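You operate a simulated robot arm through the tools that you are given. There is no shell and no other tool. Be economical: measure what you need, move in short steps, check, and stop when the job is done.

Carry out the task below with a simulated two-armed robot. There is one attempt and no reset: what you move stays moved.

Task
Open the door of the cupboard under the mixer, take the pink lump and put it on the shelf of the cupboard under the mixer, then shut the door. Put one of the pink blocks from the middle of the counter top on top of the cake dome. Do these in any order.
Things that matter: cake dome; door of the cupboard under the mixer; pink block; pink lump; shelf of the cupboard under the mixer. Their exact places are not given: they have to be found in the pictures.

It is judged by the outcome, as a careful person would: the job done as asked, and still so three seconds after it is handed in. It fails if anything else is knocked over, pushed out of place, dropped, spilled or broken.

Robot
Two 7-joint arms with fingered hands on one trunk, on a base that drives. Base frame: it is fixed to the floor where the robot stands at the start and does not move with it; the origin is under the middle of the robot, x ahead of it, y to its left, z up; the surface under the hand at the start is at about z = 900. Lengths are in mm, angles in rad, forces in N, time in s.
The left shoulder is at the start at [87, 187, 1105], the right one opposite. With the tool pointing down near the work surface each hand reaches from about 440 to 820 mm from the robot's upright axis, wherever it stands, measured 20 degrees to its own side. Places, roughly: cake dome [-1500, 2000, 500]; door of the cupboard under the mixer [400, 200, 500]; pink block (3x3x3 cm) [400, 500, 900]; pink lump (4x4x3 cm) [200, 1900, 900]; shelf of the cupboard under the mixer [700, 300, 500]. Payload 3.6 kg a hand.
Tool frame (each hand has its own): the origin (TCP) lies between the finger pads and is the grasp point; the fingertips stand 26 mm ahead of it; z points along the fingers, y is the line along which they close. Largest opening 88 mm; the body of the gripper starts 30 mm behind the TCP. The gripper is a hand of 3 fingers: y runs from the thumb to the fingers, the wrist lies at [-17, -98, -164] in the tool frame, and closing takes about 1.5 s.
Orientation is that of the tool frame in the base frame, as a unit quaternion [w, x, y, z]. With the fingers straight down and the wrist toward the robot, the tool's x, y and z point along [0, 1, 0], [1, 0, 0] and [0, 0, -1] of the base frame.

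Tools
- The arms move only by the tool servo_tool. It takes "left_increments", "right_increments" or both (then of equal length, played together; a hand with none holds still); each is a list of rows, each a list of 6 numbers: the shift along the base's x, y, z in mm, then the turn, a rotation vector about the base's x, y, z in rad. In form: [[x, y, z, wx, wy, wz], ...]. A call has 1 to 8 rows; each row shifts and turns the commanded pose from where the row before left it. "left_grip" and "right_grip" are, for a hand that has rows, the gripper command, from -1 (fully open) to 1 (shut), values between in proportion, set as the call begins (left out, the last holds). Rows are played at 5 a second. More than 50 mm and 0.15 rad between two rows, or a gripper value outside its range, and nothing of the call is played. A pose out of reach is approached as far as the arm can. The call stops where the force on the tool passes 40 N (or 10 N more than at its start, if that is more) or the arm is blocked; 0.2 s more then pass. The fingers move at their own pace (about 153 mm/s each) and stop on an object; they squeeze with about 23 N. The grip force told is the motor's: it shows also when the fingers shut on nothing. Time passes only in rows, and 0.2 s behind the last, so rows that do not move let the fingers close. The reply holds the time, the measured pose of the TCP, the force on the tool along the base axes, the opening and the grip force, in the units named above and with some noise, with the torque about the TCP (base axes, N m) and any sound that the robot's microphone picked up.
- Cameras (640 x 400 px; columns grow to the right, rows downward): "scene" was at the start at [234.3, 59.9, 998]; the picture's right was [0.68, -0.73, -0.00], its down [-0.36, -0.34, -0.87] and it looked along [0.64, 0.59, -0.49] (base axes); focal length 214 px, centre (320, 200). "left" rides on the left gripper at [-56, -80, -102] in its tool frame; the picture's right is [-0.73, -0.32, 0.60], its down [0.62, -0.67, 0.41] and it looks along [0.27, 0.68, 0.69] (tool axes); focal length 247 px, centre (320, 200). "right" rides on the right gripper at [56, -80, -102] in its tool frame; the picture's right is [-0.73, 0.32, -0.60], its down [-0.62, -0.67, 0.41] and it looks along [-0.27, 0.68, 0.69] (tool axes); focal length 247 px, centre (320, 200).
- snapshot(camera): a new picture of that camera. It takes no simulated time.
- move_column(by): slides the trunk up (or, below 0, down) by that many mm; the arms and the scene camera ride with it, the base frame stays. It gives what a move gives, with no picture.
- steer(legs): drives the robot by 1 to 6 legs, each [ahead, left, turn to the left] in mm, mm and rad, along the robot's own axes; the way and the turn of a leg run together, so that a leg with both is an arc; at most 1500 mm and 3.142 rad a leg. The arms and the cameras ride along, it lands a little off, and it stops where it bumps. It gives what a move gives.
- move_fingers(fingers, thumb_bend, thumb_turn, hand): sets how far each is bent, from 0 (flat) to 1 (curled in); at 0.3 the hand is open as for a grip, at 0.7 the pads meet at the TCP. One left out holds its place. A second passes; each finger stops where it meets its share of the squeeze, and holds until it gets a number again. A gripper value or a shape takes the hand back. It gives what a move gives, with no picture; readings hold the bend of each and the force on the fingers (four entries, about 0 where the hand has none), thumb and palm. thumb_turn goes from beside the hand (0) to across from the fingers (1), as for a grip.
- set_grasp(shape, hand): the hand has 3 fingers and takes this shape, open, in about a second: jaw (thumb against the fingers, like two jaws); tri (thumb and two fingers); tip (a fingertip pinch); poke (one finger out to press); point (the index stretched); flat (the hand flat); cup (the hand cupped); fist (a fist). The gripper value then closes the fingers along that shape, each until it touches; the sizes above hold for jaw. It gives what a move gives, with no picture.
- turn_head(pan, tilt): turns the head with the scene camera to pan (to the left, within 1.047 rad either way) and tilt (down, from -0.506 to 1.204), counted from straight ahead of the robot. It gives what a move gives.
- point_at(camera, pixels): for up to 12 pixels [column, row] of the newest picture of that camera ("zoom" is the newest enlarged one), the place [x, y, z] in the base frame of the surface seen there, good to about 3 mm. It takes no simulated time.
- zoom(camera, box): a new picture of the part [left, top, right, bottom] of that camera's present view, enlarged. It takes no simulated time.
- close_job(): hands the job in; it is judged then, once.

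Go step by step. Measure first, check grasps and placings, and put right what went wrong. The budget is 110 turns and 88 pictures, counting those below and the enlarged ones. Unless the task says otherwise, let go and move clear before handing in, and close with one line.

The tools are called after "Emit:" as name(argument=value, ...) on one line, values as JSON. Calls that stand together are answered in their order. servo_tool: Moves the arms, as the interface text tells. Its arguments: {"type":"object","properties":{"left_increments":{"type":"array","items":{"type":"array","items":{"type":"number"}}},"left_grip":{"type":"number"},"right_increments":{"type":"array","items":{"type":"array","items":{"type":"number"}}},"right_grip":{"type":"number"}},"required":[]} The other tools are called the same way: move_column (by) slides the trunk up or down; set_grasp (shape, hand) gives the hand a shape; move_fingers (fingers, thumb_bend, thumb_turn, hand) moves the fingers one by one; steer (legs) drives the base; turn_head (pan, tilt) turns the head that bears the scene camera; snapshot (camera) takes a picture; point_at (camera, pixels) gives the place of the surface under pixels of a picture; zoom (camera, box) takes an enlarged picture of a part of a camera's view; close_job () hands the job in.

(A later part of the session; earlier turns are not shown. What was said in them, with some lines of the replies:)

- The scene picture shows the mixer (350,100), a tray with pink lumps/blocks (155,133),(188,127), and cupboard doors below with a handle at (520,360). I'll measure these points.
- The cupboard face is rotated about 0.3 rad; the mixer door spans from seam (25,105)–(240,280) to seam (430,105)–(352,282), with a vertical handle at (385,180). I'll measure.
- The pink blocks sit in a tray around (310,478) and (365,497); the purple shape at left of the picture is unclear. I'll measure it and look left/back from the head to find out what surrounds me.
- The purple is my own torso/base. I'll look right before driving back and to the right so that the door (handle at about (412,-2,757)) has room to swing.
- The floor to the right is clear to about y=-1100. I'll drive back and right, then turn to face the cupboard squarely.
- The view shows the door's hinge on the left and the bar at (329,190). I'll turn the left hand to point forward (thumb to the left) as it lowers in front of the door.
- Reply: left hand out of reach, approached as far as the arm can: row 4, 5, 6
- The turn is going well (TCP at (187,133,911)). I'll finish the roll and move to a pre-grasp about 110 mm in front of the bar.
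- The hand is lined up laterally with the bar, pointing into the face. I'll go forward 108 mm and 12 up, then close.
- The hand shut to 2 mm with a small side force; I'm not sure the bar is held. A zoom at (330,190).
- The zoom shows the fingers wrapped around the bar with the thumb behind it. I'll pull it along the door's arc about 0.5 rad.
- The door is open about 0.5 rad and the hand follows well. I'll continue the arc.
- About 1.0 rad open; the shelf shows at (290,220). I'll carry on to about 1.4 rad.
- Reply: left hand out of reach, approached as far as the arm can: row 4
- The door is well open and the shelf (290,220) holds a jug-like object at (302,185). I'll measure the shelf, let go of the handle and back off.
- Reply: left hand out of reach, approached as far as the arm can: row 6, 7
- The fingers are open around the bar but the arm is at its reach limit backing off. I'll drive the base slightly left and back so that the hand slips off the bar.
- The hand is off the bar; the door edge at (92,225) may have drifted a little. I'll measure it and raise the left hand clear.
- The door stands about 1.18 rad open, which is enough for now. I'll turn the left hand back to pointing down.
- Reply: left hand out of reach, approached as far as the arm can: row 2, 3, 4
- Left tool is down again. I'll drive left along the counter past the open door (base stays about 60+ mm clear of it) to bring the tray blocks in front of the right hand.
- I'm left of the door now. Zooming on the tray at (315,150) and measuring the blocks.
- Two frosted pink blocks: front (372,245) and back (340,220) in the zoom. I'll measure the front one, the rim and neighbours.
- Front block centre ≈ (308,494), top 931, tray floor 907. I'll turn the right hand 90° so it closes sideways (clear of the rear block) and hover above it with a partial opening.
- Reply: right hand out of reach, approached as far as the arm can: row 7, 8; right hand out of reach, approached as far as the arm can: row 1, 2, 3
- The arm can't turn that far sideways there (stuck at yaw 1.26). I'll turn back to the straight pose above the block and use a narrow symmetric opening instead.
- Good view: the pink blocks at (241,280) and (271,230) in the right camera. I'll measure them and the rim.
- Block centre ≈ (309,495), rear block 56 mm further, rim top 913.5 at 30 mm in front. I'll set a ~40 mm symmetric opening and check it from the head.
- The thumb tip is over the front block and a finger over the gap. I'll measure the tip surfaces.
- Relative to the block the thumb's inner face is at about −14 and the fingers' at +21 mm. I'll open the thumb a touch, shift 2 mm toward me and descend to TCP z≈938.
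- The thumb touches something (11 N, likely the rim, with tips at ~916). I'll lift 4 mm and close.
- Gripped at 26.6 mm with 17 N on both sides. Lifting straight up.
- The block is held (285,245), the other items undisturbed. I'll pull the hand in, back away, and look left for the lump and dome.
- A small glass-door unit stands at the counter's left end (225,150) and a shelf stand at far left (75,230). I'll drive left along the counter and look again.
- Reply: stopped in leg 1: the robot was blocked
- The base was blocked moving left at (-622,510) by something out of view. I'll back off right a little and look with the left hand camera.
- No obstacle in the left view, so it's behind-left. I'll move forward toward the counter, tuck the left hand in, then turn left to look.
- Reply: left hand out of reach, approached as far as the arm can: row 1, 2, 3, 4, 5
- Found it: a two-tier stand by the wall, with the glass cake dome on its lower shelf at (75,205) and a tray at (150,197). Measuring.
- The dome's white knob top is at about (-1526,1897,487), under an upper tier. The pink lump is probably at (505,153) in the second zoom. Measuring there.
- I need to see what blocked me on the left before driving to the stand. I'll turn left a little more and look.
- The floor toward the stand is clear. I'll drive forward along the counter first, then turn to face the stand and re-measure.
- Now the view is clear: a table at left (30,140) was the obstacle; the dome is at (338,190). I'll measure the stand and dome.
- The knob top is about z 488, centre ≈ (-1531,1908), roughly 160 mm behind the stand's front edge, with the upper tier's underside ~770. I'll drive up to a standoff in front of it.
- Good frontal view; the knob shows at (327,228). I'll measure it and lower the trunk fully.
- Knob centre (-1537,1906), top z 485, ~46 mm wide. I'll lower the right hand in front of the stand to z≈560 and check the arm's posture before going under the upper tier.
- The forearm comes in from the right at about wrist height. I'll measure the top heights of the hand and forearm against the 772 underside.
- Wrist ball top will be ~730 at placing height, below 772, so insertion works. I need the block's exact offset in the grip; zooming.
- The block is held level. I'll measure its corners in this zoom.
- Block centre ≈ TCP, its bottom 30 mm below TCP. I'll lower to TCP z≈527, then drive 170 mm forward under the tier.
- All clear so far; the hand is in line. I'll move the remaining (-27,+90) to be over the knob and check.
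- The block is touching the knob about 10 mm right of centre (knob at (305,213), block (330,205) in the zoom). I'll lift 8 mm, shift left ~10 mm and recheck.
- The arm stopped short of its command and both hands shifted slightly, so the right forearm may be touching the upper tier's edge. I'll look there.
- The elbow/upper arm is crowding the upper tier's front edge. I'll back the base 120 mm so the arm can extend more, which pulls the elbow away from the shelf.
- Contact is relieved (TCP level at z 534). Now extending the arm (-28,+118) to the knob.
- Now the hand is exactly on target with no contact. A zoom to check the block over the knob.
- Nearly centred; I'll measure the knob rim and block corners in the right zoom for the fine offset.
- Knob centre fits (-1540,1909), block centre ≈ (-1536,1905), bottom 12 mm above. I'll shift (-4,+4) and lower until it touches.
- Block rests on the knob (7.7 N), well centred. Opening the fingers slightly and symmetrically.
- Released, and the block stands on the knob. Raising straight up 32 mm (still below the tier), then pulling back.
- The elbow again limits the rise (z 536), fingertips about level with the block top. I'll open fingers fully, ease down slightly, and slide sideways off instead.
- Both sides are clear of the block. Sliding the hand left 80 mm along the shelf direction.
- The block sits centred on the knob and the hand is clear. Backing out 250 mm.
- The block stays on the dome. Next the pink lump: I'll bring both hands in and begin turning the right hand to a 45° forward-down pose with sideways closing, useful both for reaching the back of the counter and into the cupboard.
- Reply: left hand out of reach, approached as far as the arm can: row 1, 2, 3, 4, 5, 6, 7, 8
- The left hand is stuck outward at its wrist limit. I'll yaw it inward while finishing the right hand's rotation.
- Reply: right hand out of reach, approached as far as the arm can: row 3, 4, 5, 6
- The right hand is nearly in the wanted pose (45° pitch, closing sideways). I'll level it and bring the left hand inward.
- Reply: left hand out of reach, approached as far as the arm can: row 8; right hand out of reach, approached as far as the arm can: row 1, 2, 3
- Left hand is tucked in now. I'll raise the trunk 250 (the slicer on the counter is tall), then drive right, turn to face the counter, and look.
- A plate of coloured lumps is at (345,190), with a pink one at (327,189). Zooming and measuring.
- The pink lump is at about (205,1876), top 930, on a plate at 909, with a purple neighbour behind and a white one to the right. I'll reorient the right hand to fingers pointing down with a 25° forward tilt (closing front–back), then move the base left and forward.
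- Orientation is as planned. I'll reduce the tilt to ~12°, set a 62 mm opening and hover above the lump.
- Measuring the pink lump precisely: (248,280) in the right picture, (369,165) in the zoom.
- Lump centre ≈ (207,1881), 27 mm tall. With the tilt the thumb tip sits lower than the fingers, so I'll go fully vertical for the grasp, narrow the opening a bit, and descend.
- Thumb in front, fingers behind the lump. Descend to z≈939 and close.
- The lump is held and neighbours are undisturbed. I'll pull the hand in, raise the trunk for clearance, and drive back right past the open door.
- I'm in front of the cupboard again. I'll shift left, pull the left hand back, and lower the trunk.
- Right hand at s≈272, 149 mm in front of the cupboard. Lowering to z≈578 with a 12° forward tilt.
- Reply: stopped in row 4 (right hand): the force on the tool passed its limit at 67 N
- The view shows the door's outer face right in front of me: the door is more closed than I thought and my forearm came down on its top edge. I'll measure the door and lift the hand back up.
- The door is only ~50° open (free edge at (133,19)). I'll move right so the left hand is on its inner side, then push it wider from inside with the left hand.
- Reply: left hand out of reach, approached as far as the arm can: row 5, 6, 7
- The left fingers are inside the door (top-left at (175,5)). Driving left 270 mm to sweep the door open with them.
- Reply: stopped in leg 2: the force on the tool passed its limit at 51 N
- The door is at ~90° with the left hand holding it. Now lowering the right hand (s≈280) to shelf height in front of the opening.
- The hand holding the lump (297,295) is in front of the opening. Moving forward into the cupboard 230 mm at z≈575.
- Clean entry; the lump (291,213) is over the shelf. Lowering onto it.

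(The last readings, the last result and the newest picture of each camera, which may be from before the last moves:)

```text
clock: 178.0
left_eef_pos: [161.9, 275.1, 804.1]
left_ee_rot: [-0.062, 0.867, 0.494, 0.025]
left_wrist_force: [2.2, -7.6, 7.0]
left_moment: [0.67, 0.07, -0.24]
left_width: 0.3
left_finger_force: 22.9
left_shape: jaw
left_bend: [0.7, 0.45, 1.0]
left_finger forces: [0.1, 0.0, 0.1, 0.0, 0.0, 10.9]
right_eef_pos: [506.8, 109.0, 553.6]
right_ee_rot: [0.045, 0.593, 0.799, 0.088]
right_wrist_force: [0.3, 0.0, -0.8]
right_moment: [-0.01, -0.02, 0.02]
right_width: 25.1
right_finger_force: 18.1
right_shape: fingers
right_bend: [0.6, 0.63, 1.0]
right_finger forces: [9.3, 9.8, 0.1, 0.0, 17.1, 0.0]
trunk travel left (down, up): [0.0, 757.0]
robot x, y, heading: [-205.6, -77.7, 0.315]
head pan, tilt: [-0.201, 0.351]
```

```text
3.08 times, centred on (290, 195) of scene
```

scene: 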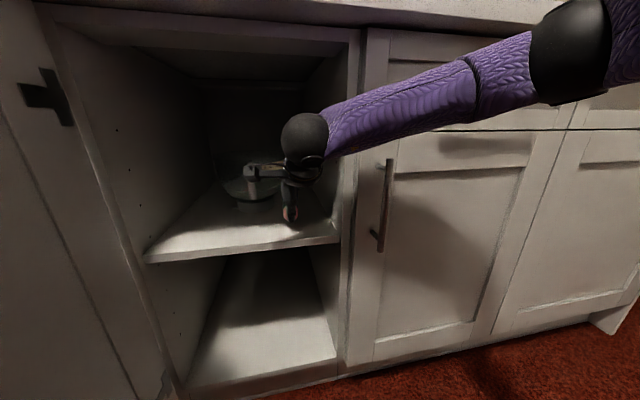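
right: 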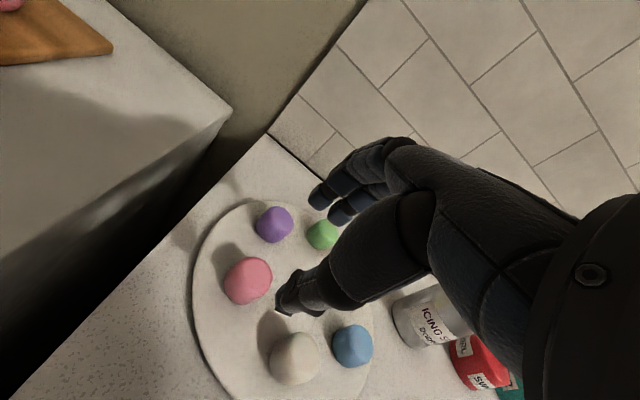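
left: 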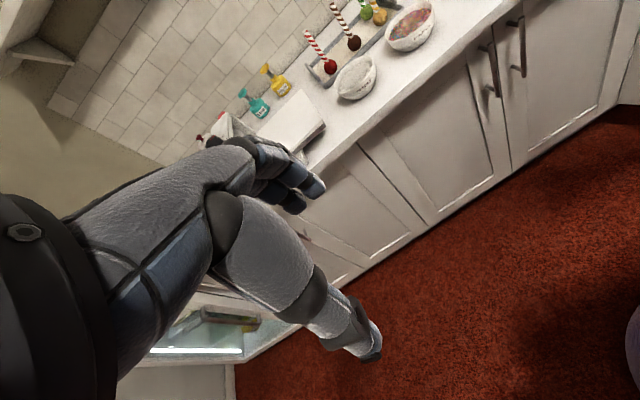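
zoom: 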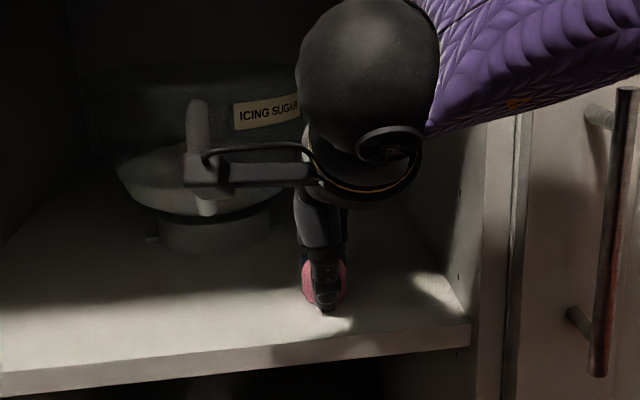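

No contact yet at z 553. Lowering further in small steps.

Emit:
servo_tool(right_increments=[[0, 0, -3, 0, 0, 0], [0, 0, -2, 0, 0, 0], [0, 0, 0, 0, 0, 0]])

Emit:
point_at(camera="zoom", pixels=[[306, 295], [304, 304], [345, 300], [350, 330], [290, 315], [205, 180], [240, 240]])

```text
clock: 178.8
left_eef_pos: [163.3, 276.2, 803.5]
left_ee_rot: [-0.062, 0.867, 0.493, 0.025]
left_wrist_force: [5.2, -7.5, 4.2]
left_moment: [0.53, 0.22, -0.22]
left_width: 0.0
left_finger_force: 22.7
left_shape: jaw
left_bend: [0.7, 0.45, 1.0]
left_finger forces: [0.1, 0.0, 0.1, 0.0, 0.2, 8.7]
right_eef_pos: [506.3, 109.3, 553.5]
right_ee_rot: [0.046, 0.593, 0.799, 0.09]
right_wrist_force: [1.3, 1.1, 11.6]
right_moment: [-0.02, 0.06, 0.04]
right_width: 24.6
right_finger_force: 20.4
right_shape: fingers
right_bend: [0.6, 0.63, 1.0]
right_finger forces: [11.8, 11.9, 0.0, 0.0, 17.7, 0.0]
trunk travel left (down, up): [0.0, 757.0]
robot x, y, heading: [-208.0, -78.2, 0.315]
head pan, tilt: [-0.201, 0.351]
```

```text
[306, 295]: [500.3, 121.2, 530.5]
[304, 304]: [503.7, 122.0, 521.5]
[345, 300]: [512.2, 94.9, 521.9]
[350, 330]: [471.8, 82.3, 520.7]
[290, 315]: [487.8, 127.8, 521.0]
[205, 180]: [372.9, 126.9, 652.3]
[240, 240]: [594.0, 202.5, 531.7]
```

Contact (11.6 N): the lump is on the shelf. Opening the fingers and lifting clear.

Emit:
servo_tool(right_increments=[[0, 0, 3, 0, 0, 0]])

Emit:
move_fingers(hand="right", fingers=0.42, thumb_bend=0.45)

Emit:
servo_tool(right_increments=[[0, 0, 10, 0, 0, 0], [0, 0, 15, 0, 0, 0], [0, 0, 20, 0, 0, 0], [0, 0, 15, 0, 0, 0]])

Emit:
zoom(camera="scene", box=[230, 130, 350, 260])

```text
clock: 179.2
left_eef_pos: [163.2, 276.3, 802.2]
left_ee_rot: [-0.062, 0.868, 0.493, 0.024]
left_wrist_force: [3.1, -8.1, 5.7]
left_moment: [0.63, 0.11, -0.2]
left_width: 0.3
left_finger_force: 23.6
left_shape: jaw
left_bend: [0.7, 0.45, 1.0]
left_finger forces: [0.0, 0.1, 0.1, 0.1, 0.0, 10.0]
right_eef_pos: [505.3, 108.9, 553.0]
right_ee_rot: [0.045, 0.593, 0.799, 0.088]
right_wrist_force: [0.0, 0.7, 7.0]
right_moment: [0.0, 0.04, 0.02]
right_width: 24.6
right_finger_force: 20.3
right_shape: fingers
right_bend: [0.6, 0.64, 1.0]
right_finger forces: [11.0, 11.1, 0.0, 0.1, 17.8, 0.0]
trunk travel left (down, up): [0.0, 757.0]
robot x, y, heading: [-206.8, -80.8, 0.314]
head pan, tilt: [-0.201, 0.351]
```

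```text
clock: 180.2
left_eef_pos: [162.5, 275.0, 804.0]
left_ee_rot: [-0.062, 0.867, 0.493, 0.024]
left_wrist_force: [3.3, -8.2, 5.8]
left_moment: [0.62, 0.08, -0.18]
left_width: 0.2
left_finger_force: 23.3
left_shape: jaw
left_bend: [0.7, 0.45, 1.0]
left_finger forces: [0.1, 0.1, 0.0, 0.1, 0.0, 10.3]
right_eef_pos: [504.8, 107.8, 553.9]
right_ee_rot: [0.045, 0.592, 0.8, 0.088]
right_wrist_force: [1.2, 0.2, 4.6]
right_moment: [-0.02, 0.13, 0.0]
right_width: 56.3
right_finger_force: 2.3
right_shape: fingers
right_bend: [0.42, 0.47, 1.0]
right_finger forces: [0.0, 0.0, 0.1, 0.1, 4.3, 0.0]
trunk travel left (down, up): [0.0, 757.0]
robot x, y, heading: [-207.3, -79.1, 0.314]
head pan, tilt: [-0.201, 0.351]
```

```text
clock: 181.2
left_eef_pos: [163.7, 275.0, 803.6]
left_ee_rot: [-0.062, 0.867, 0.493, 0.025]
left_wrist_force: [1.8, -8.6, 6.3]
left_moment: [0.66, -0.02, -0.21]
left_width: 0.0
left_finger_force: 23.2
left_shape: jaw
left_bend: [0.7, 0.45, 1.0]
left_finger forces: [0.0, 0.1, 0.1, 0.0, 0.0, 11.0]
right_eef_pos: [505.5, 109.2, 614.4]
right_ee_rot: [0.044, 0.593, 0.799, 0.088]
right_wrist_force: [0.5, 1.1, 0.1]
right_moment: [0.01, 0.01, -0.02]
right_width: 58.8
right_finger_force: 0.0
right_shape: fingers
right_bend: [0.42, 0.45, 0.99]
right_finger forces: [0.1, 0.0, 0.0, 0.0, 0.0, 0.0]
trunk travel left (down, up): [0.0, 757.0]
robot x, y, heading: [-207.1, -75.8, 0.311]
head pan, tilt: [-0.201, 0.351]
```

```text
3.08 times, centred on (290, 195) of scene
```

zoom: 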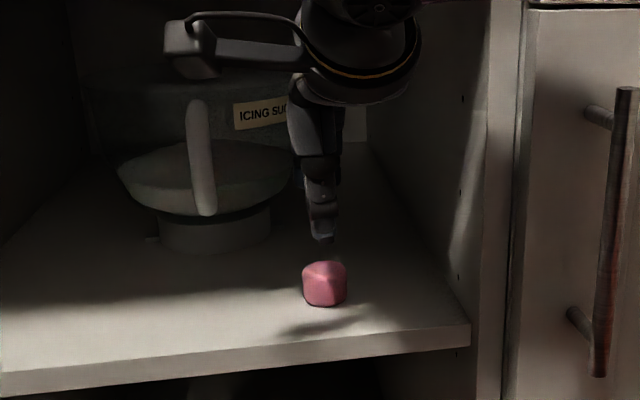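

The lump sits upright on the shelf, clear of the jug. Backing the right hand out, then raising both hands above door height.

Emit:
servo_tool(right_increments=[[-36.7, -11.9, 0, 0, 0, 0], [-36.7, -11.9, 0, 0, 0, 0], [-36.7, -11.9, 0, 0, 0, 0], [-36.7, -11.9, 0, 0, 0, 0], [-36.7, -11.9, 0, 0, 0, 0], [-36.7, -11.9, 0, 0, 0, 0]])

Emit:
servo_tool(right_increments=[[0, 0, 42, 0, 0, 0], [0, 0, 42, 0, 0, 0], [0, 0, 42, 0, 0, 0], [0, 0, 42, 0, 0, 0], [0, 0, 42, 0, 0, 0], [0, 0, 42, 0, 0, 0], [0, 0, 42, 0, 0, 0], [0, 0, 42, 0, 0, 0]], left_increments=[[4, -5, 20, 0, 0, 0], [0, 0, 22, 0, 0, 0], [0, 0, 22, 0, 0, 0], [0, 0, 22, 0, 0, 0], [0, 0, 22, 0, 0, 0], [0, 0, 22, 0, 0, 0], [0, 0, 22, 0, 0, 0], [0, 0, 22, 0, 0, 0]])

```text
clock: 182.6
left_eef_pos: [163.9, 274.6, 803.3]
left_ee_rot: [-0.062, 0.867, 0.493, 0.025]
left_wrist_force: [1.2, -6.4, 7.6]
left_moment: [0.64, -0.01, -0.19]
left_width: 0.0
left_finger_force: 22.8
left_shape: jaw
left_bend: [0.7, 0.45, 1.0]
left_finger forces: [0.1, 0.0, 0.1, 0.0, 0.0, 10.4]
right_eef_pos: [284.3, 38.1, 613.4]
right_ee_rot: [0.045, 0.593, 0.799, 0.089]
right_wrist_force: [-0.6, -0.3, -0.2]
right_moment: [0.0, 0.03, 0.0]
right_width: 58.9
right_finger_force: 0.1
right_shape: fingers
right_bend: [0.42, 0.45, 0.99]
right_finger forces: [0.1, 0.1, 0.0, 0.0, 0.0, 0.1]
trunk travel left (down, up): [0.0, 757.0]
robot x, y, heading: [-207.3, -77.5, 0.313]
head pan, tilt: [-0.201, 0.351]
```

```text
clock: 184.4
left_eef_pos: [166.7, 270.9, 977.9]
left_ee_rot: [-0.062, 0.868, 0.493, 0.024]
left_wrist_force: [-0.1, 0.3, -0.5]
left_moment: [0.01, 0.0, 0.02]
left_width: 0.0
left_finger_force: 23.1
left_shape: jaw
left_bend: [0.7, 0.45, 1.0]
left_finger forces: [0.1, 0.1, 0.0, 0.1, 0.1, 0.1]
right_eef_pos: [285.1, 40.6, 951.4]
right_ee_rot: [0.047, 0.592, 0.8, 0.088]
right_wrist_force: [0.6, -0.5, 0.6]
right_moment: [-0.02, -0.02, -0.01]
right_width: 58.8
right_finger_force: 0.0
right_shape: fingers
right_bend: [0.42, 0.45, 0.99]
right_finger forces: [0.1, 0.0, 0.1, 0.1, 0.0, 0.0]
trunk travel left (down, up): [0.0, 757.0]
robot x, y, heading: [-209.7, -77.2, 0.314]
head pan, tilt: [-0.201, 0.351]
```

Both hands are above the door. Driving back and left around the door's end to its outer side.

Emit:
steer(legs=[[-110, 0, 0], [0, 580, 0]])

Emit:
turn_head(pan=-0.5, tilt=0.5)

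Emit:
snapshot(camera="scene")

```text
clock: 188.5
left_eef_pos: [-110.8, 780.2, 978.0]
left_ee_rot: [-0.062, 0.868, 0.493, 0.024]
left_wrist_force: [-0.2, 0.2, 0.6]
left_moment: [0.01, 0.01, 0.0]
left_width: 0.0
left_finger_force: 22.9
left_shape: jaw
left_bend: [0.7, 0.45, 1.0]
left_finger forces: [0.0, 0.0, 0.1, 0.0, 0.0, 0.1]
right_eef_pos: [7.4, 548.1, 951.0]
right_ee_rot: [0.045, 0.593, 0.799, 0.089]
right_wrist_force: [0.2, 0.0, 0.2]
right_moment: [0.02, 0.0, 0.04]
right_width: 59.3
right_finger_force: 0.1
right_shape: fingers
right_bend: [0.42, 0.45, 0.99]
right_finger forces: [0.0, 0.0, 0.1, 0.1, 0.0, 0.1]
trunk travel left (down, up): [0.0, 757.0]
robot x, y, heading: [-487.6, 436.1, 0.31]
head pan, tilt: [-0.201, 0.351]
```

```text
clock: 189.3
left_eef_pos: [-111.5, 779.3, 978.3]
left_ee_rot: [-0.062, 0.867, 0.493, 0.023]
left_wrist_force: [0.5, 0.0, 0.7]
left_moment: [0.03, 0.0, -0.01]
left_width: 0.0
left_finger_force: 23.0
left_shape: jaw
left_bend: [0.7, 0.45, 1.0]
left_finger forces: [0.1, 0.0, 0.0, 0.0, 0.0, 0.0]
right_eef_pos: [6.9, 547.8, 952.1]
right_ee_rot: [0.045, 0.593, 0.799, 0.087]
right_wrist_force: [-0.1, 0.9, 0.0]
right_moment: [0.05, 0.03, 0.02]
right_width: 59.1
right_finger_force: 0.1
right_shape: fingers
right_bend: [0.42, 0.45, 0.99]
right_finger forces: [0.1, 0.0, 0.0, 0.0, 0.1, 0.0]
trunk travel left (down, up): [0.0, 757.0]
robot x, y, heading: [-485.6, 430.5, 0.312]
head pan, tilt: [-0.499, 0.499]
```

```text
7 pictures are left
```

scene: 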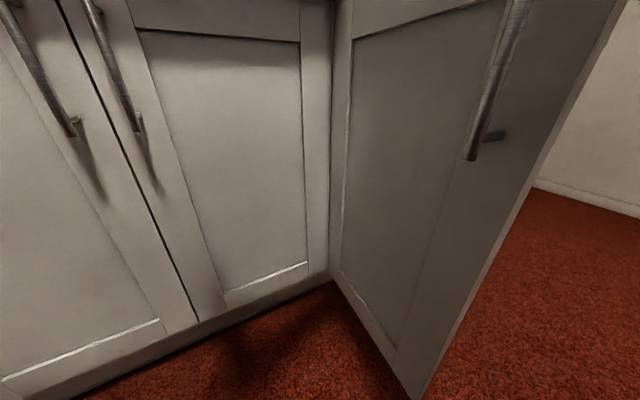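

The door is open at ~90°, outer face toward me. The right forearm would clash with it, so I'll use the left hand: drive right so the left hand is just outside the door, then lower it.

Emit:
steer(legs=[[0, -450, 0]])

Emit:
servo_tool(left_increments=[[10, 3, -22, 0, 0, 0], [10, 3, -22, 0, 0, 0], [10, 3, -22, 0, 0, 0], [10, 3, -22, 0, 0, 0], [10, 3, -22, 0, 0, 0], [10, 3, -22, 0, 0, 0], [10, 3, -22, 0, 0, 0], [10, 3, -20, 0, 0, 0]])

Emit:
turn_head(pan=0.6, tilt=0.3)

Emit:
snapshot(camera="scene")

```text
clock: 192.0
left_eef_pos: [30.7, 341.9, 977.8]
left_ee_rot: [-0.062, 0.868, 0.492, 0.025]
left_wrist_force: [-1.0, 0.1, 1.1]
left_moment: [0.02, -0.02, -0.03]
left_width: 0.0
left_finger_force: 23.1
left_shape: jaw
left_bend: [0.7, 0.45, 1.0]
left_finger forces: [0.0, 0.1, 0.0, 0.0, 0.0, 0.0]
right_eef_pos: [148.2, 110.9, 951.7]
right_ee_rot: [0.046, 0.594, 0.798, 0.088]
right_wrist_force: [0.2, 0.5, 0.1]
right_moment: [0.0, -0.01, -0.03]
right_width: 58.7
right_finger_force: 0.0
right_shape: fingers
right_bend: [0.42, 0.45, 0.99]
right_finger forces: [0.0, 0.0, 0.0, 0.0, 0.0, 0.0]
trunk travel left (down, up): [0.0, 757.0]
robot x, y, heading: [-348.6, -5.6, 0.313]
head pan, tilt: [-0.499, 0.499]
```

```text
clock: 193.8
left_eef_pos: [111.0, 364.7, 802.3]
left_ee_rot: [-0.062, 0.868, 0.492, 0.024]
left_wrist_force: [0.2, 0.1, 0.3]
left_moment: [0.0, 0.02, -0.02]
left_width: 0.0
left_finger_force: 23.1
left_shape: jaw
left_bend: [0.7, 0.45, 1.0]
left_finger forces: [0.1, 0.0, 0.0, 0.0, 0.0, 0.1]
right_eef_pos: [149.0, 111.8, 951.7]
right_ee_rot: [0.045, 0.595, 0.798, 0.088]
right_wrist_force: [0.0, 0.5, 0.0]
right_moment: [0.0, 0.0, 0.01]
right_width: 58.9
right_finger_force: 0.0
right_shape: fingers
right_bend: [0.42, 0.45, 0.99]
right_finger forces: [0.0, 0.0, 0.0, 0.1, 0.0, 0.0]
trunk travel left (down, up): [0.0, 757.0]
robot x, y, heading: [-346.6, -8.3, 0.31]
head pan, tilt: [-0.499, 0.499]
```

```text
clock: 195.2
left_eef_pos: [109.9, 365.9, 803.8]
left_ee_rot: [-0.062, 0.868, 0.492, 0.025]
left_wrist_force: [0.0, 0.6, 0.7]
left_moment: [0.02, 0.01, -0.01]
left_width: 0.1
left_finger_force: 23.4
left_shape: jaw
left_bend: [0.7, 0.45, 1.0]
left_finger forces: [0.0, 0.0, 0.1, 0.0, 0.0, 0.0]
right_eef_pos: [148.5, 111.4, 951.2]
right_ee_rot: [0.045, 0.594, 0.798, 0.089]
right_wrist_force: [-0.1, 0.6, -0.2]
right_moment: [0.02, -0.01, 0.0]
right_width: 59.0
right_finger_force: 0.0
right_shape: fingers
right_bend: [0.42, 0.45, 0.99]
right_finger forces: [0.0, 0.0, 0.0, 0.0, 0.0, 0.0]
trunk travel left (down, up): [0.0, 757.0]
robot x, y, heading: [-348.9, -5.4, 0.305]
head pan, tilt: [0.6, 0.3]
```

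```text
6 pictures are left
```

scene: 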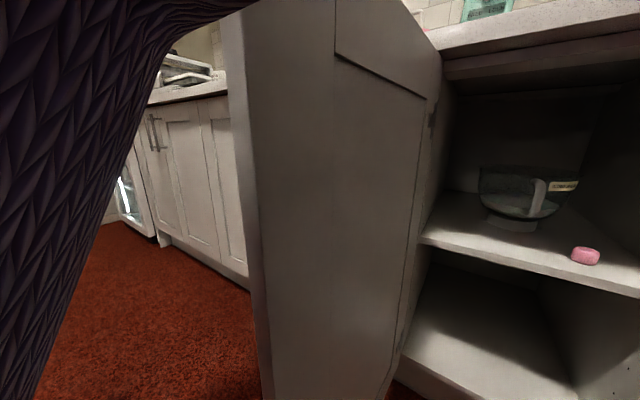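

The lump shows on the shelf at (585,256), and the left hand is on the door's outer side. Driving right to swing the door closed with it.

Emit:
steer(legs=[[0, -190, 0], [0, -170, 0]])

Emit:
turn_head(pan=0.4, tilt=0.45)

Emit:
snapshot(camera="scene")

```text
clock: 197.8
left_eef_pos: [221.5, 24.3, 802.7]
left_ee_rot: [-0.062, 0.869, 0.49, 0.024]
left_wrist_force: [-0.9, 0.6, 0.3]
left_moment: [0.03, 0.01, 0.01]
left_width: 0.0
left_finger_force: 22.8
left_shape: jaw
left_bend: [0.7, 0.45, 1.0]
left_finger forces: [0.1, 0.1, 0.0, 0.0, 0.0, 0.1]
right_eef_pos: [257.5, -231.6, 951.0]
right_ee_rot: [0.045, 0.595, 0.797, 0.088]
right_wrist_force: [-0.3, 0.5, -0.3]
right_moment: [0.0, -0.01, -0.03]
right_width: 59.1
right_finger_force: 0.1
right_shape: fingers
right_bend: [0.42, 0.45, 0.99]
right_finger forces: [0.0, 0.0, 0.1, 0.0, 0.1, 0.0]
trunk travel left (down, up): [0.0, 757.0]
robot x, y, heading: [-236.2, -343.3, 0.307]
head pan, tilt: [0.6, 0.3]
```

```text
clock: 198.5
left_eef_pos: [219.5, 23.6, 804.2]
left_ee_rot: [-0.062, 0.87, 0.489, 0.025]
left_wrist_force: [0.0, 0.3, -0.7]
left_moment: [-0.02, 0.02, 0.02]
left_width: 0.0
left_finger_force: 23.4
left_shape: jaw
left_bend: [0.7, 0.45, 1.0]
left_finger forces: [0.1, 0.0, 0.1, 0.1, 0.0, 0.0]
right_eef_pos: [257.6, -231.8, 950.4]
right_ee_rot: [0.046, 0.596, 0.797, 0.088]
right_wrist_force: [0.6, -0.1, 0.2]
right_moment: [-0.01, -0.03, 0.02]
right_width: 58.9
right_finger_force: 0.0
right_shape: fingers
right_bend: [0.42, 0.45, 0.99]
right_finger forces: [0.0, 0.0, 0.0, 0.1, 0.0, 0.0]
trunk travel left (down, up): [0.0, 757.0]
robot x, y, heading: [-232.7, -345.8, 0.305]
head pan, tilt: [0.4, 0.45]
```

```text
5 pictures are left
```

scene: 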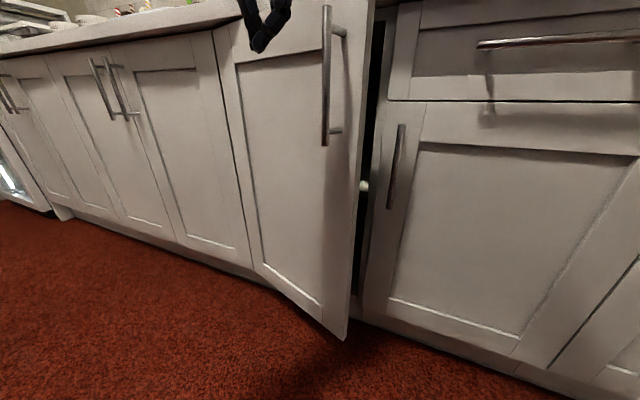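

The door has swung to about 20° from shut. I'll shift left so the right hand is in front of the handle side, lower it with the hand closed, and push it shut.

Emit:
steer(legs=[[0, 0, 0], [0, 170, 0]])

Emit:
servo_tool(right_increments=[[0, 0, -38, 0, 0, 0], [0, 0, -38, 0, 0, 0], [0, 0, -38, 0, 0, 0], [0, 0, -38, 0, 0, 0], [0, 0, -38, 0, 0, 0], [0, 0, -38, 0, 0, 0], [0, 0, -38, 0, 0, 0]], right_grip=1)

```text
clock: 200.2
left_eef_pos: [168.6, 188.4, 802.8]
left_ee_rot: [-0.062, 0.869, 0.49, 0.024]
left_wrist_force: [0.3, 0.4, -0.3]
left_moment: [0.0, -0.01, -0.04]
left_width: 0.0
left_finger_force: 22.9
left_shape: jaw
left_bend: [0.7, 0.45, 1.0]
left_finger forces: [0.1, 0.1, 0.0, 0.1, 0.0, 0.1]
right_eef_pos: [206.1, -65.8, 951.2]
right_ee_rot: [0.046, 0.595, 0.797, 0.088]
right_wrist_force: [0.6, 0.8, 0.5]
right_moment: [0.0, -0.03, -0.02]
right_width: 58.8
right_finger_force: 0.0
right_shape: fingers
right_bend: [0.42, 0.45, 0.99]
right_finger forces: [0.0, 0.0, 0.1, 0.0, 0.0, 0.0]
trunk travel left (down, up): [0.0, 757.0]
robot x, y, heading: [-285.6, -185.0, 0.303]
head pan, tilt: [0.4, 0.45]
```

```text
clock: 201.8
left_eef_pos: [168.2, 188.5, 804.0]
left_ee_rot: [-0.061, 0.869, 0.49, 0.024]
left_wrist_force: [0.1, 0.2, -0.3]
left_moment: [0.02, -0.01, -0.02]
left_width: 0.2
left_finger_force: 23.1
left_shape: jaw
left_bend: [0.7, 0.45, 1.0]
left_finger forces: [0.0, 0.0, 0.1, 0.0, 0.1, 0.0]
right_eef_pos: [205.2, -65.0, 682.8]
right_ee_rot: [0.045, 0.595, 0.798, 0.088]
right_wrist_force: [-0.2, 0.3, 0.5]
right_moment: [0.02, 0.0, -0.03]
right_width: 0.0
right_finger_force: 23.4
right_shape: jaw
right_bend: [0.7, 0.45, 1.0]
right_finger forces: [0.0, 0.0, 0.1, 0.1, 0.0, 0.0]
trunk travel left (down, up): [0.0, 757.0]
robot x, y, heading: [-287.1, -179.8, 0.307]
head pan, tilt: [0.4, 0.45]
```

Right hand at 259 mm in front of the face. Shift left of the bar and push forward.

Emit:
servo_tool(right_increments=[[-13, 40, 0, 0, 0, 0], [31.5, 10.2, 0, 0, 0, 0], [31.5, 10.2, 0, 0, 0, 0], [31.5, 10.2, 0, 0, 0, 0], [31.5, 10.2, 0, 0, 0, 0], [31.5, 10.2, 0, 0, 0, 0], [31.5, 10.2, 0, 0, 0, 0]])

Emit:
servo_tool(right_increments=[[19, 6.2, 0, 0, 0, 0], [11.4, 3.7, 0, 0, 0, 0], [9.5, 3.1, 0, 0, 0, 0], [9.5, 3.1, 0, 0, 0, 0], [5, 1.6, 0, 0, 0, 0]])

Emit:
snapshot(camera="scene")

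```text
clock: 203.4
left_eef_pos: [167.6, 187.9, 803.8]
left_ee_rot: [-0.062, 0.869, 0.49, 0.025]
left_wrist_force: [-0.2, 0.9, 0.3]
left_moment: [0.01, 0.0, -0.01]
left_width: 0.0
left_finger_force: 23.1
left_shape: jaw
left_bend: [0.7, 0.45, 1.0]
left_finger forces: [0.0, 0.0, 0.0, 0.0, 0.0, 0.0]
right_eef_pos: [383.7, 31.7, 684.7]
right_ee_rot: [0.046, 0.595, 0.798, 0.088]
right_wrist_force: [-0.5, 0.0, -0.7]
right_moment: [0.0, 0.01, 0.01]
right_width: 0.2
right_finger_force: 22.5
right_shape: jaw
right_bend: [0.7, 0.45, 1.0]
right_finger forces: [0.0, 0.0, 0.0, 0.0, 0.0, 0.3]
trunk travel left (down, up): [0.0, 757.0]
robot x, y, heading: [-289.0, -180.8, 0.305]
head pan, tilt: [0.4, 0.45]
```

```text
clock: 204.2
left_eef_pos: [167.0, 186.8, 804.8]
left_ee_rot: [-0.062, 0.869, 0.49, 0.025]
left_wrist_force: [0.3, 0.6, -0.5]
left_moment: [0.01, -0.02, 0.01]
left_width: 0.3
left_finger_force: 22.9
left_shape: jaw
left_bend: [0.7, 0.45, 1.0]
left_finger forces: [0.0, 0.0, 0.0, 0.1, 0.0, 0.0]
right_eef_pos: [408.8, 47.5, 685.6]
right_ee_rot: [0.041, 0.591, 0.801, 0.084]
right_wrist_force: [-18.5, -8.6, 5.3]
right_moment: [0.14, -0.4, 0.04]
right_width: 0.0
right_finger_force: 23.0
right_shape: jaw
right_bend: [0.7, 0.44, 1.0]
right_finger forces: [15.9, 5.0, 0.0, 0.1, 0.1, 0.5]
trunk travel left (down, up): [0.0, 757.0]
robot x, y, heading: [-289.1, -182.3, 0.308]
head pan, tilt: [0.4, 0.45]
stopped in row 3 (right hand): the force on the tool passed its limit at 47 N (the readings are from after the stop); the commanded pose is now the measured one
```

```text
4 pictures are left
```

scene: 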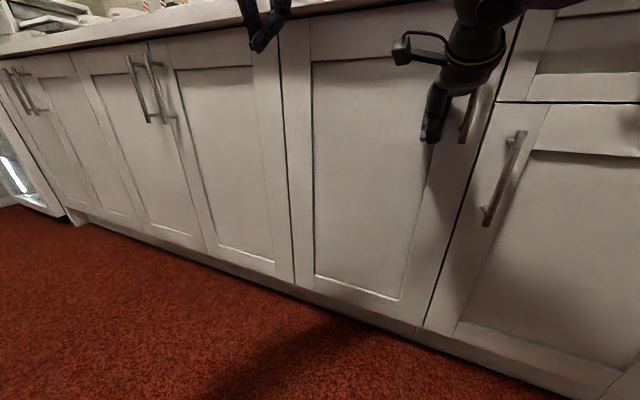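

The door looks flush, seam at (462,200). I'll confirm by depth and back the hand off.

Emit:
point_at(camera="scene", pixels=[[448, 210], [430, 290], [475, 215], [445, 300], [300, 200], [285, 200]])

Emit:
servo_tool(right_increments=[[-10, -3, 0, 0, 0, 0], [-31.5, -10.2, 0, 0, 0, 0], [-31.5, -10.2, 0, 0, 0, 0], [-31.5, -10.2, 0, 0, 0, 0], [-31.5, -10.2, 0, 0, 0, 0], [-31.5, -10.2, 0, 0, 0, 0]])

Emit:
steer(legs=[[-60, 0, 0]])

Emit:
turn_head(pan=0.1, tilt=0.4)

Emit:
snapshot(camera="scene")

```text
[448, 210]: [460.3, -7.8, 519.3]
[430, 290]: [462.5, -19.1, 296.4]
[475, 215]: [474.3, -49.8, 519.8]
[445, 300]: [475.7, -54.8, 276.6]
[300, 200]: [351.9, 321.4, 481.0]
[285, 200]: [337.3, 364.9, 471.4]
```

```text
clock: 205.0
left_eef_pos: [168.6, 191.0, 802.7]
left_ee_rot: [-0.062, 0.868, 0.491, 0.025]
left_wrist_force: [-0.1, 0.6, 0.8]
left_moment: [-0.03, 0.01, -0.01]
left_width: 0.0
left_finger_force: 22.9
left_shape: jaw
left_bend: [0.7, 0.45, 1.0]
left_finger forces: [0.0, 0.0, 0.0, 0.0, 0.0, 0.0]
right_eef_pos: [348.0, 37.0, 684.0]
right_ee_rot: [0.038, 0.579, 0.809, 0.089]
right_wrist_force: [-0.7, 14.9, -0.6]
right_moment: [-0.89, -0.01, 0.09]
right_width: 0.3
right_finger_force: 22.6
right_shape: jaw
right_bend: [0.7, 0.45, 1.0]
right_finger forces: [0.0, 0.0, 0.0, 0.0, 0.0, 13.8]
trunk travel left (down, up): [0.0, 757.0]
robot x, y, heading: [-287.0, -181.4, 0.311]
head pan, tilt: [0.4, 0.45]
stopped in row 3 (right hand): the force on the tool passed its limit at 46 N (the readings are from after the stop); the commanded pose is now the measured one
```

```text
clock: 205.8
left_eef_pos: [149.8, 186.8, 802.8]
left_ee_rot: [-0.062, 0.868, 0.492, 0.024]
left_wrist_force: [0.3, 0.2, 0.4]
left_moment: [0.02, -0.01, 0.04]
left_width: 0.1
left_finger_force: 23.0
left_shape: jaw
left_bend: [0.7, 0.45, 1.0]
left_finger forces: [0.0, 0.1, 0.0, 0.1, 0.0, 0.1]
right_eef_pos: [327.6, 38.1, 687.8]
right_ee_rot: [0.036, 0.573, 0.813, 0.093]
right_wrist_force: [0.5, 7.5, 0.6]
right_moment: [-0.5, -0.01, 0.07]
right_width: 0.1
right_finger_force: 22.8
right_shape: jaw
right_bend: [0.7, 0.45, 1.0]
right_finger forces: [0.2, 0.0, 0.0, 0.0, 0.1, 7.4]
trunk travel left (down, up): [0.0, 757.0]
robot x, y, heading: [-301.7, -186.1, 0.315]
head pan, tilt: [0.4, 0.45]
stopped in leg 1: the robot was blocked; the commanded pose is now the measured one
```

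```text
clock: 206.6
left_eef_pos: [150.0, 187.4, 803.2]
left_ee_rot: [-0.062, 0.868, 0.492, 0.024]
left_wrist_force: [0.0, -0.6, -0.1]
left_moment: [-0.01, 0.01, 0.02]
left_width: 0.2
left_finger_force: 23.3
left_shape: jaw
left_bend: [0.7, 0.45, 1.0]
left_finger forces: [0.1, 0.1, 0.0, 0.0, 0.0, 0.0]
right_eef_pos: [328.2, 36.2, 686.8]
right_ee_rot: [0.036, 0.574, 0.813, 0.092]
right_wrist_force: [0.0, 12.2, 1.0]
right_moment: [-0.78, 0.0, 0.11]
right_width: 0.2
right_finger_force: 22.8
right_shape: jaw
right_bend: [0.7, 0.45, 1.0]
right_finger forces: [0.0, 0.0, 0.1, 0.1, 0.0, 11.3]
trunk travel left (down, up): [0.0, 757.0]
robot x, y, heading: [-303.0, -184.4, 0.31]
head pan, tilt: [0.099, 0.4]
```

```text
3 pictures are left
```

scene: 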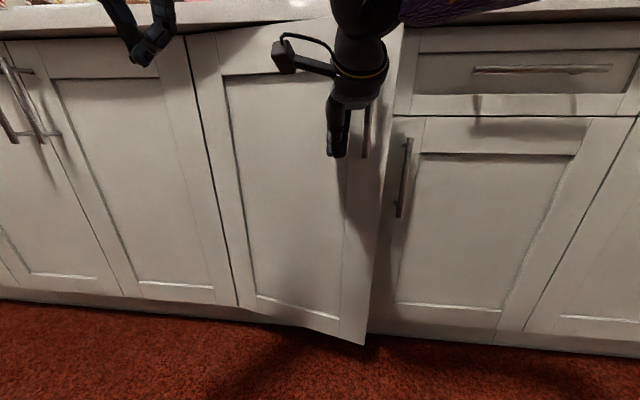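

While backing off, the hand caught the bar and pulled the door ajar again. I'll slide the hand left away from the bar, then push shut again further left and retract.

Emit:
servo_tool(right_increments=[[5, 14, 0, 0, 0, 0], [-8, 25, 0, 0, 0, 0], [-10, 30, 0, 0, 0, 0], [-10, 25, 0, 0, 0, 0]])

Emit:
servo_tool(right_increments=[[19, 6.2, 0, 0, 0, 0], [19, 6.2, 0, 0, 0, 0], [19, 6.2, 0, 0, 0, 0], [11.4, 3.7, 0, 0, 0, 0], [9.5, 3.1, 0, 0, 0, 0], [9.5, 3.1, 0, 0, 0, 0], [9.5, 3.1, 0, 0, 0, 0], [9.5, 3.1, 0, 0, 0, 0]])

```text
clock: 207.6
left_eef_pos: [150.1, 186.0, 804.9]
left_ee_rot: [-0.062, 0.868, 0.492, 0.024]
left_wrist_force: [0.1, -0.3, -0.8]
left_moment: [0.01, -0.01, 0.01]
left_width: 0.1
left_finger_force: 23.4
left_shape: jaw
left_bend: [0.7, 0.45, 1.0]
left_finger forces: [0.0, 0.0, 0.0, 0.0, 0.1, 0.1]
right_eef_pos: [305.8, 131.2, 687.6]
right_ee_rot: [0.036, 0.575, 0.812, 0.092]
right_wrist_force: [-0.4, 0.3, -0.1]
right_moment: [0.01, -0.01, 0.01]
right_width: 0.0
right_finger_force: 23.4
right_shape: jaw
right_bend: [0.7, 0.45, 1.0]
right_finger forces: [0.0, 0.1, 0.1, 0.0, 0.0, 0.0]
trunk travel left (down, up): [0.0, 757.0]
robot x, y, heading: [-305.8, -182.7, 0.31]
head pan, tilt: [0.099, 0.4]
```

```text
clock: 208.8
left_eef_pos: [148.0, 184.7, 804.6]
left_ee_rot: [-0.061, 0.868, 0.492, 0.026]
left_wrist_force: [-0.1, 0.4, 0.2]
left_moment: [-0.03, 0.0, 0.01]
left_width: 0.1
left_finger_force: 23.3
left_shape: jaw
left_bend: [0.7, 0.45, 1.0]
left_finger forces: [0.1, 0.0, 0.0, 0.1, 0.0, 0.0]
right_eef_pos: [373.7, 158.0, 684.9]
right_ee_rot: [0.032, 0.571, 0.816, 0.086]
right_wrist_force: [-17.2, -9.1, 3.0]
right_moment: [0.09, -0.34, -0.28]
right_width: 0.1
right_finger_force: 23.2
right_shape: jaw
right_bend: [0.7, 0.44, 1.0]
right_finger forces: [0.0, 19.5, 0.1, 0.0, 0.1, 0.1]
trunk travel left (down, up): [0.0, 757.0]
robot x, y, heading: [-304.1, -185.5, 0.314]
head pan, tilt: [0.099, 0.4]
stopped in row 6 (right hand): the force on the tool passed its limit at 48 N (the readings are from after the stop); the commanded pose is now the measured one
```

The hand met the same resistance depth (d≈30) as when shut. Now retracting straight back, well clear of the bar.

Emit:
servo_tool(right_increments=[[-10, -3, 0, 0, 0, 0], [-31.5, -10.2, 0, 0, 0, 0], [-31.5, -10.2, 0, 0, 0, 0], [-31.5, -10.2, 0, 0, 0, 0], [-31.5, -10.2, 0, 0, 0, 0], [-31.5, -10.2, 0, 0, 0, 0]])

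Emit:
snapshot(camera="scene")

Emit:
point_at(camera="scene", pixels=[[360, 280], [410, 250], [350, 320], [410, 310], [380, 270], [340, 200]])

```text
clock: 210.2
left_eef_pos: [149.3, 184.4, 802.7]
left_ee_rot: [-0.061, 0.868, 0.492, 0.024]
left_wrist_force: [-0.1, -0.3, 0.6]
left_moment: [0.02, 0.01, -0.01]
left_width: 0.2
left_finger_force: 22.9
left_shape: jaw
left_bend: [0.7, 0.45, 1.0]
left_finger forces: [0.0, 0.0, 0.0, 0.0, 0.1, 0.0]
right_eef_pos: [212.2, 102.3, 683.6]
right_ee_rot: [0.034, 0.574, 0.814, 0.087]
right_wrist_force: [0.3, -0.3, -0.3]
right_moment: [0.0, -0.01, -0.01]
right_width: 0.3
right_finger_force: 23.1
right_shape: jaw
right_bend: [0.7, 0.45, 1.0]
right_finger forces: [0.0, 0.0, 0.1, 0.0, 0.0, 0.0]
trunk travel left (down, up): [0.0, 757.0]
robot x, y, heading: [-306.8, -184.1, 0.313]
head pan, tilt: [0.099, 0.4]
```

```text
2 pictures are left
```

scene: 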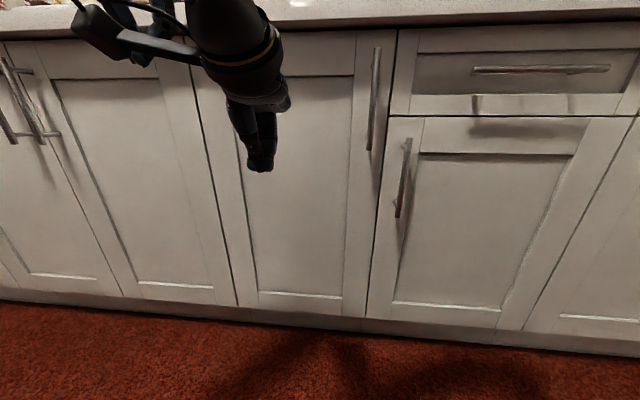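

```text
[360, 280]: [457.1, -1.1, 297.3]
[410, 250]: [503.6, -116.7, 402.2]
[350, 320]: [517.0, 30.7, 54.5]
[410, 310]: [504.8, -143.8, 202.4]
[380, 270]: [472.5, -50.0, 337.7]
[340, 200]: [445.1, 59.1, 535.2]
```

The door is shut: its stile (457,-1) and the neighbouring frame (472,-50) lie in the same plane, and the hand is clear. Backing off a little, then handing in.

Emit:
steer(legs=[[-60, 0, 0]])

Emit:
close_job()

```text
clock: 211.1
left_eef_pos: [137.0, 181.2, 802.8]
left_ee_rot: [-0.062, 0.868, 0.492, 0.026]
left_wrist_force: [0.3, -0.4, -0.2]
left_moment: [-0.01, -0.01, 0.0]
left_width: 0.1
left_finger_force: 22.9
left_shape: jaw
left_bend: [0.7, 0.45, 1.0]
left_finger forces: [0.0, 0.0, 0.0, 0.1, 0.0, 0.0]
right_eef_pos: [198.0, 99.7, 684.6]
right_ee_rot: [0.034, 0.572, 0.815, 0.089]
right_wrist_force: [0.1, -0.3, 0.1]
right_moment: [0.03, 0.0, -0.01]
right_width: 0.0
right_finger_force: 23.2
right_shape: jaw
right_bend: [0.7, 0.45, 1.0]
right_finger forces: [0.1, 0.0, 0.0, 0.0, 0.1, 0.0]
trunk travel left (down, up): [0.0, 757.0]
robot x, y, heading: [-318.7, -188.6, 0.313]
head pan, tilt: [0.099, 0.4]
stopped in leg 1: the robot was blocked; the commanded pose is now the measured one
```

```text
The job is handed in.
```

The pink lump is on the shelf of the cupboard under the mixer with the door shut, and a pink block is on the cake dome's knob. The base touched something unseen a few times while driving, and I saw nothing knocked over.
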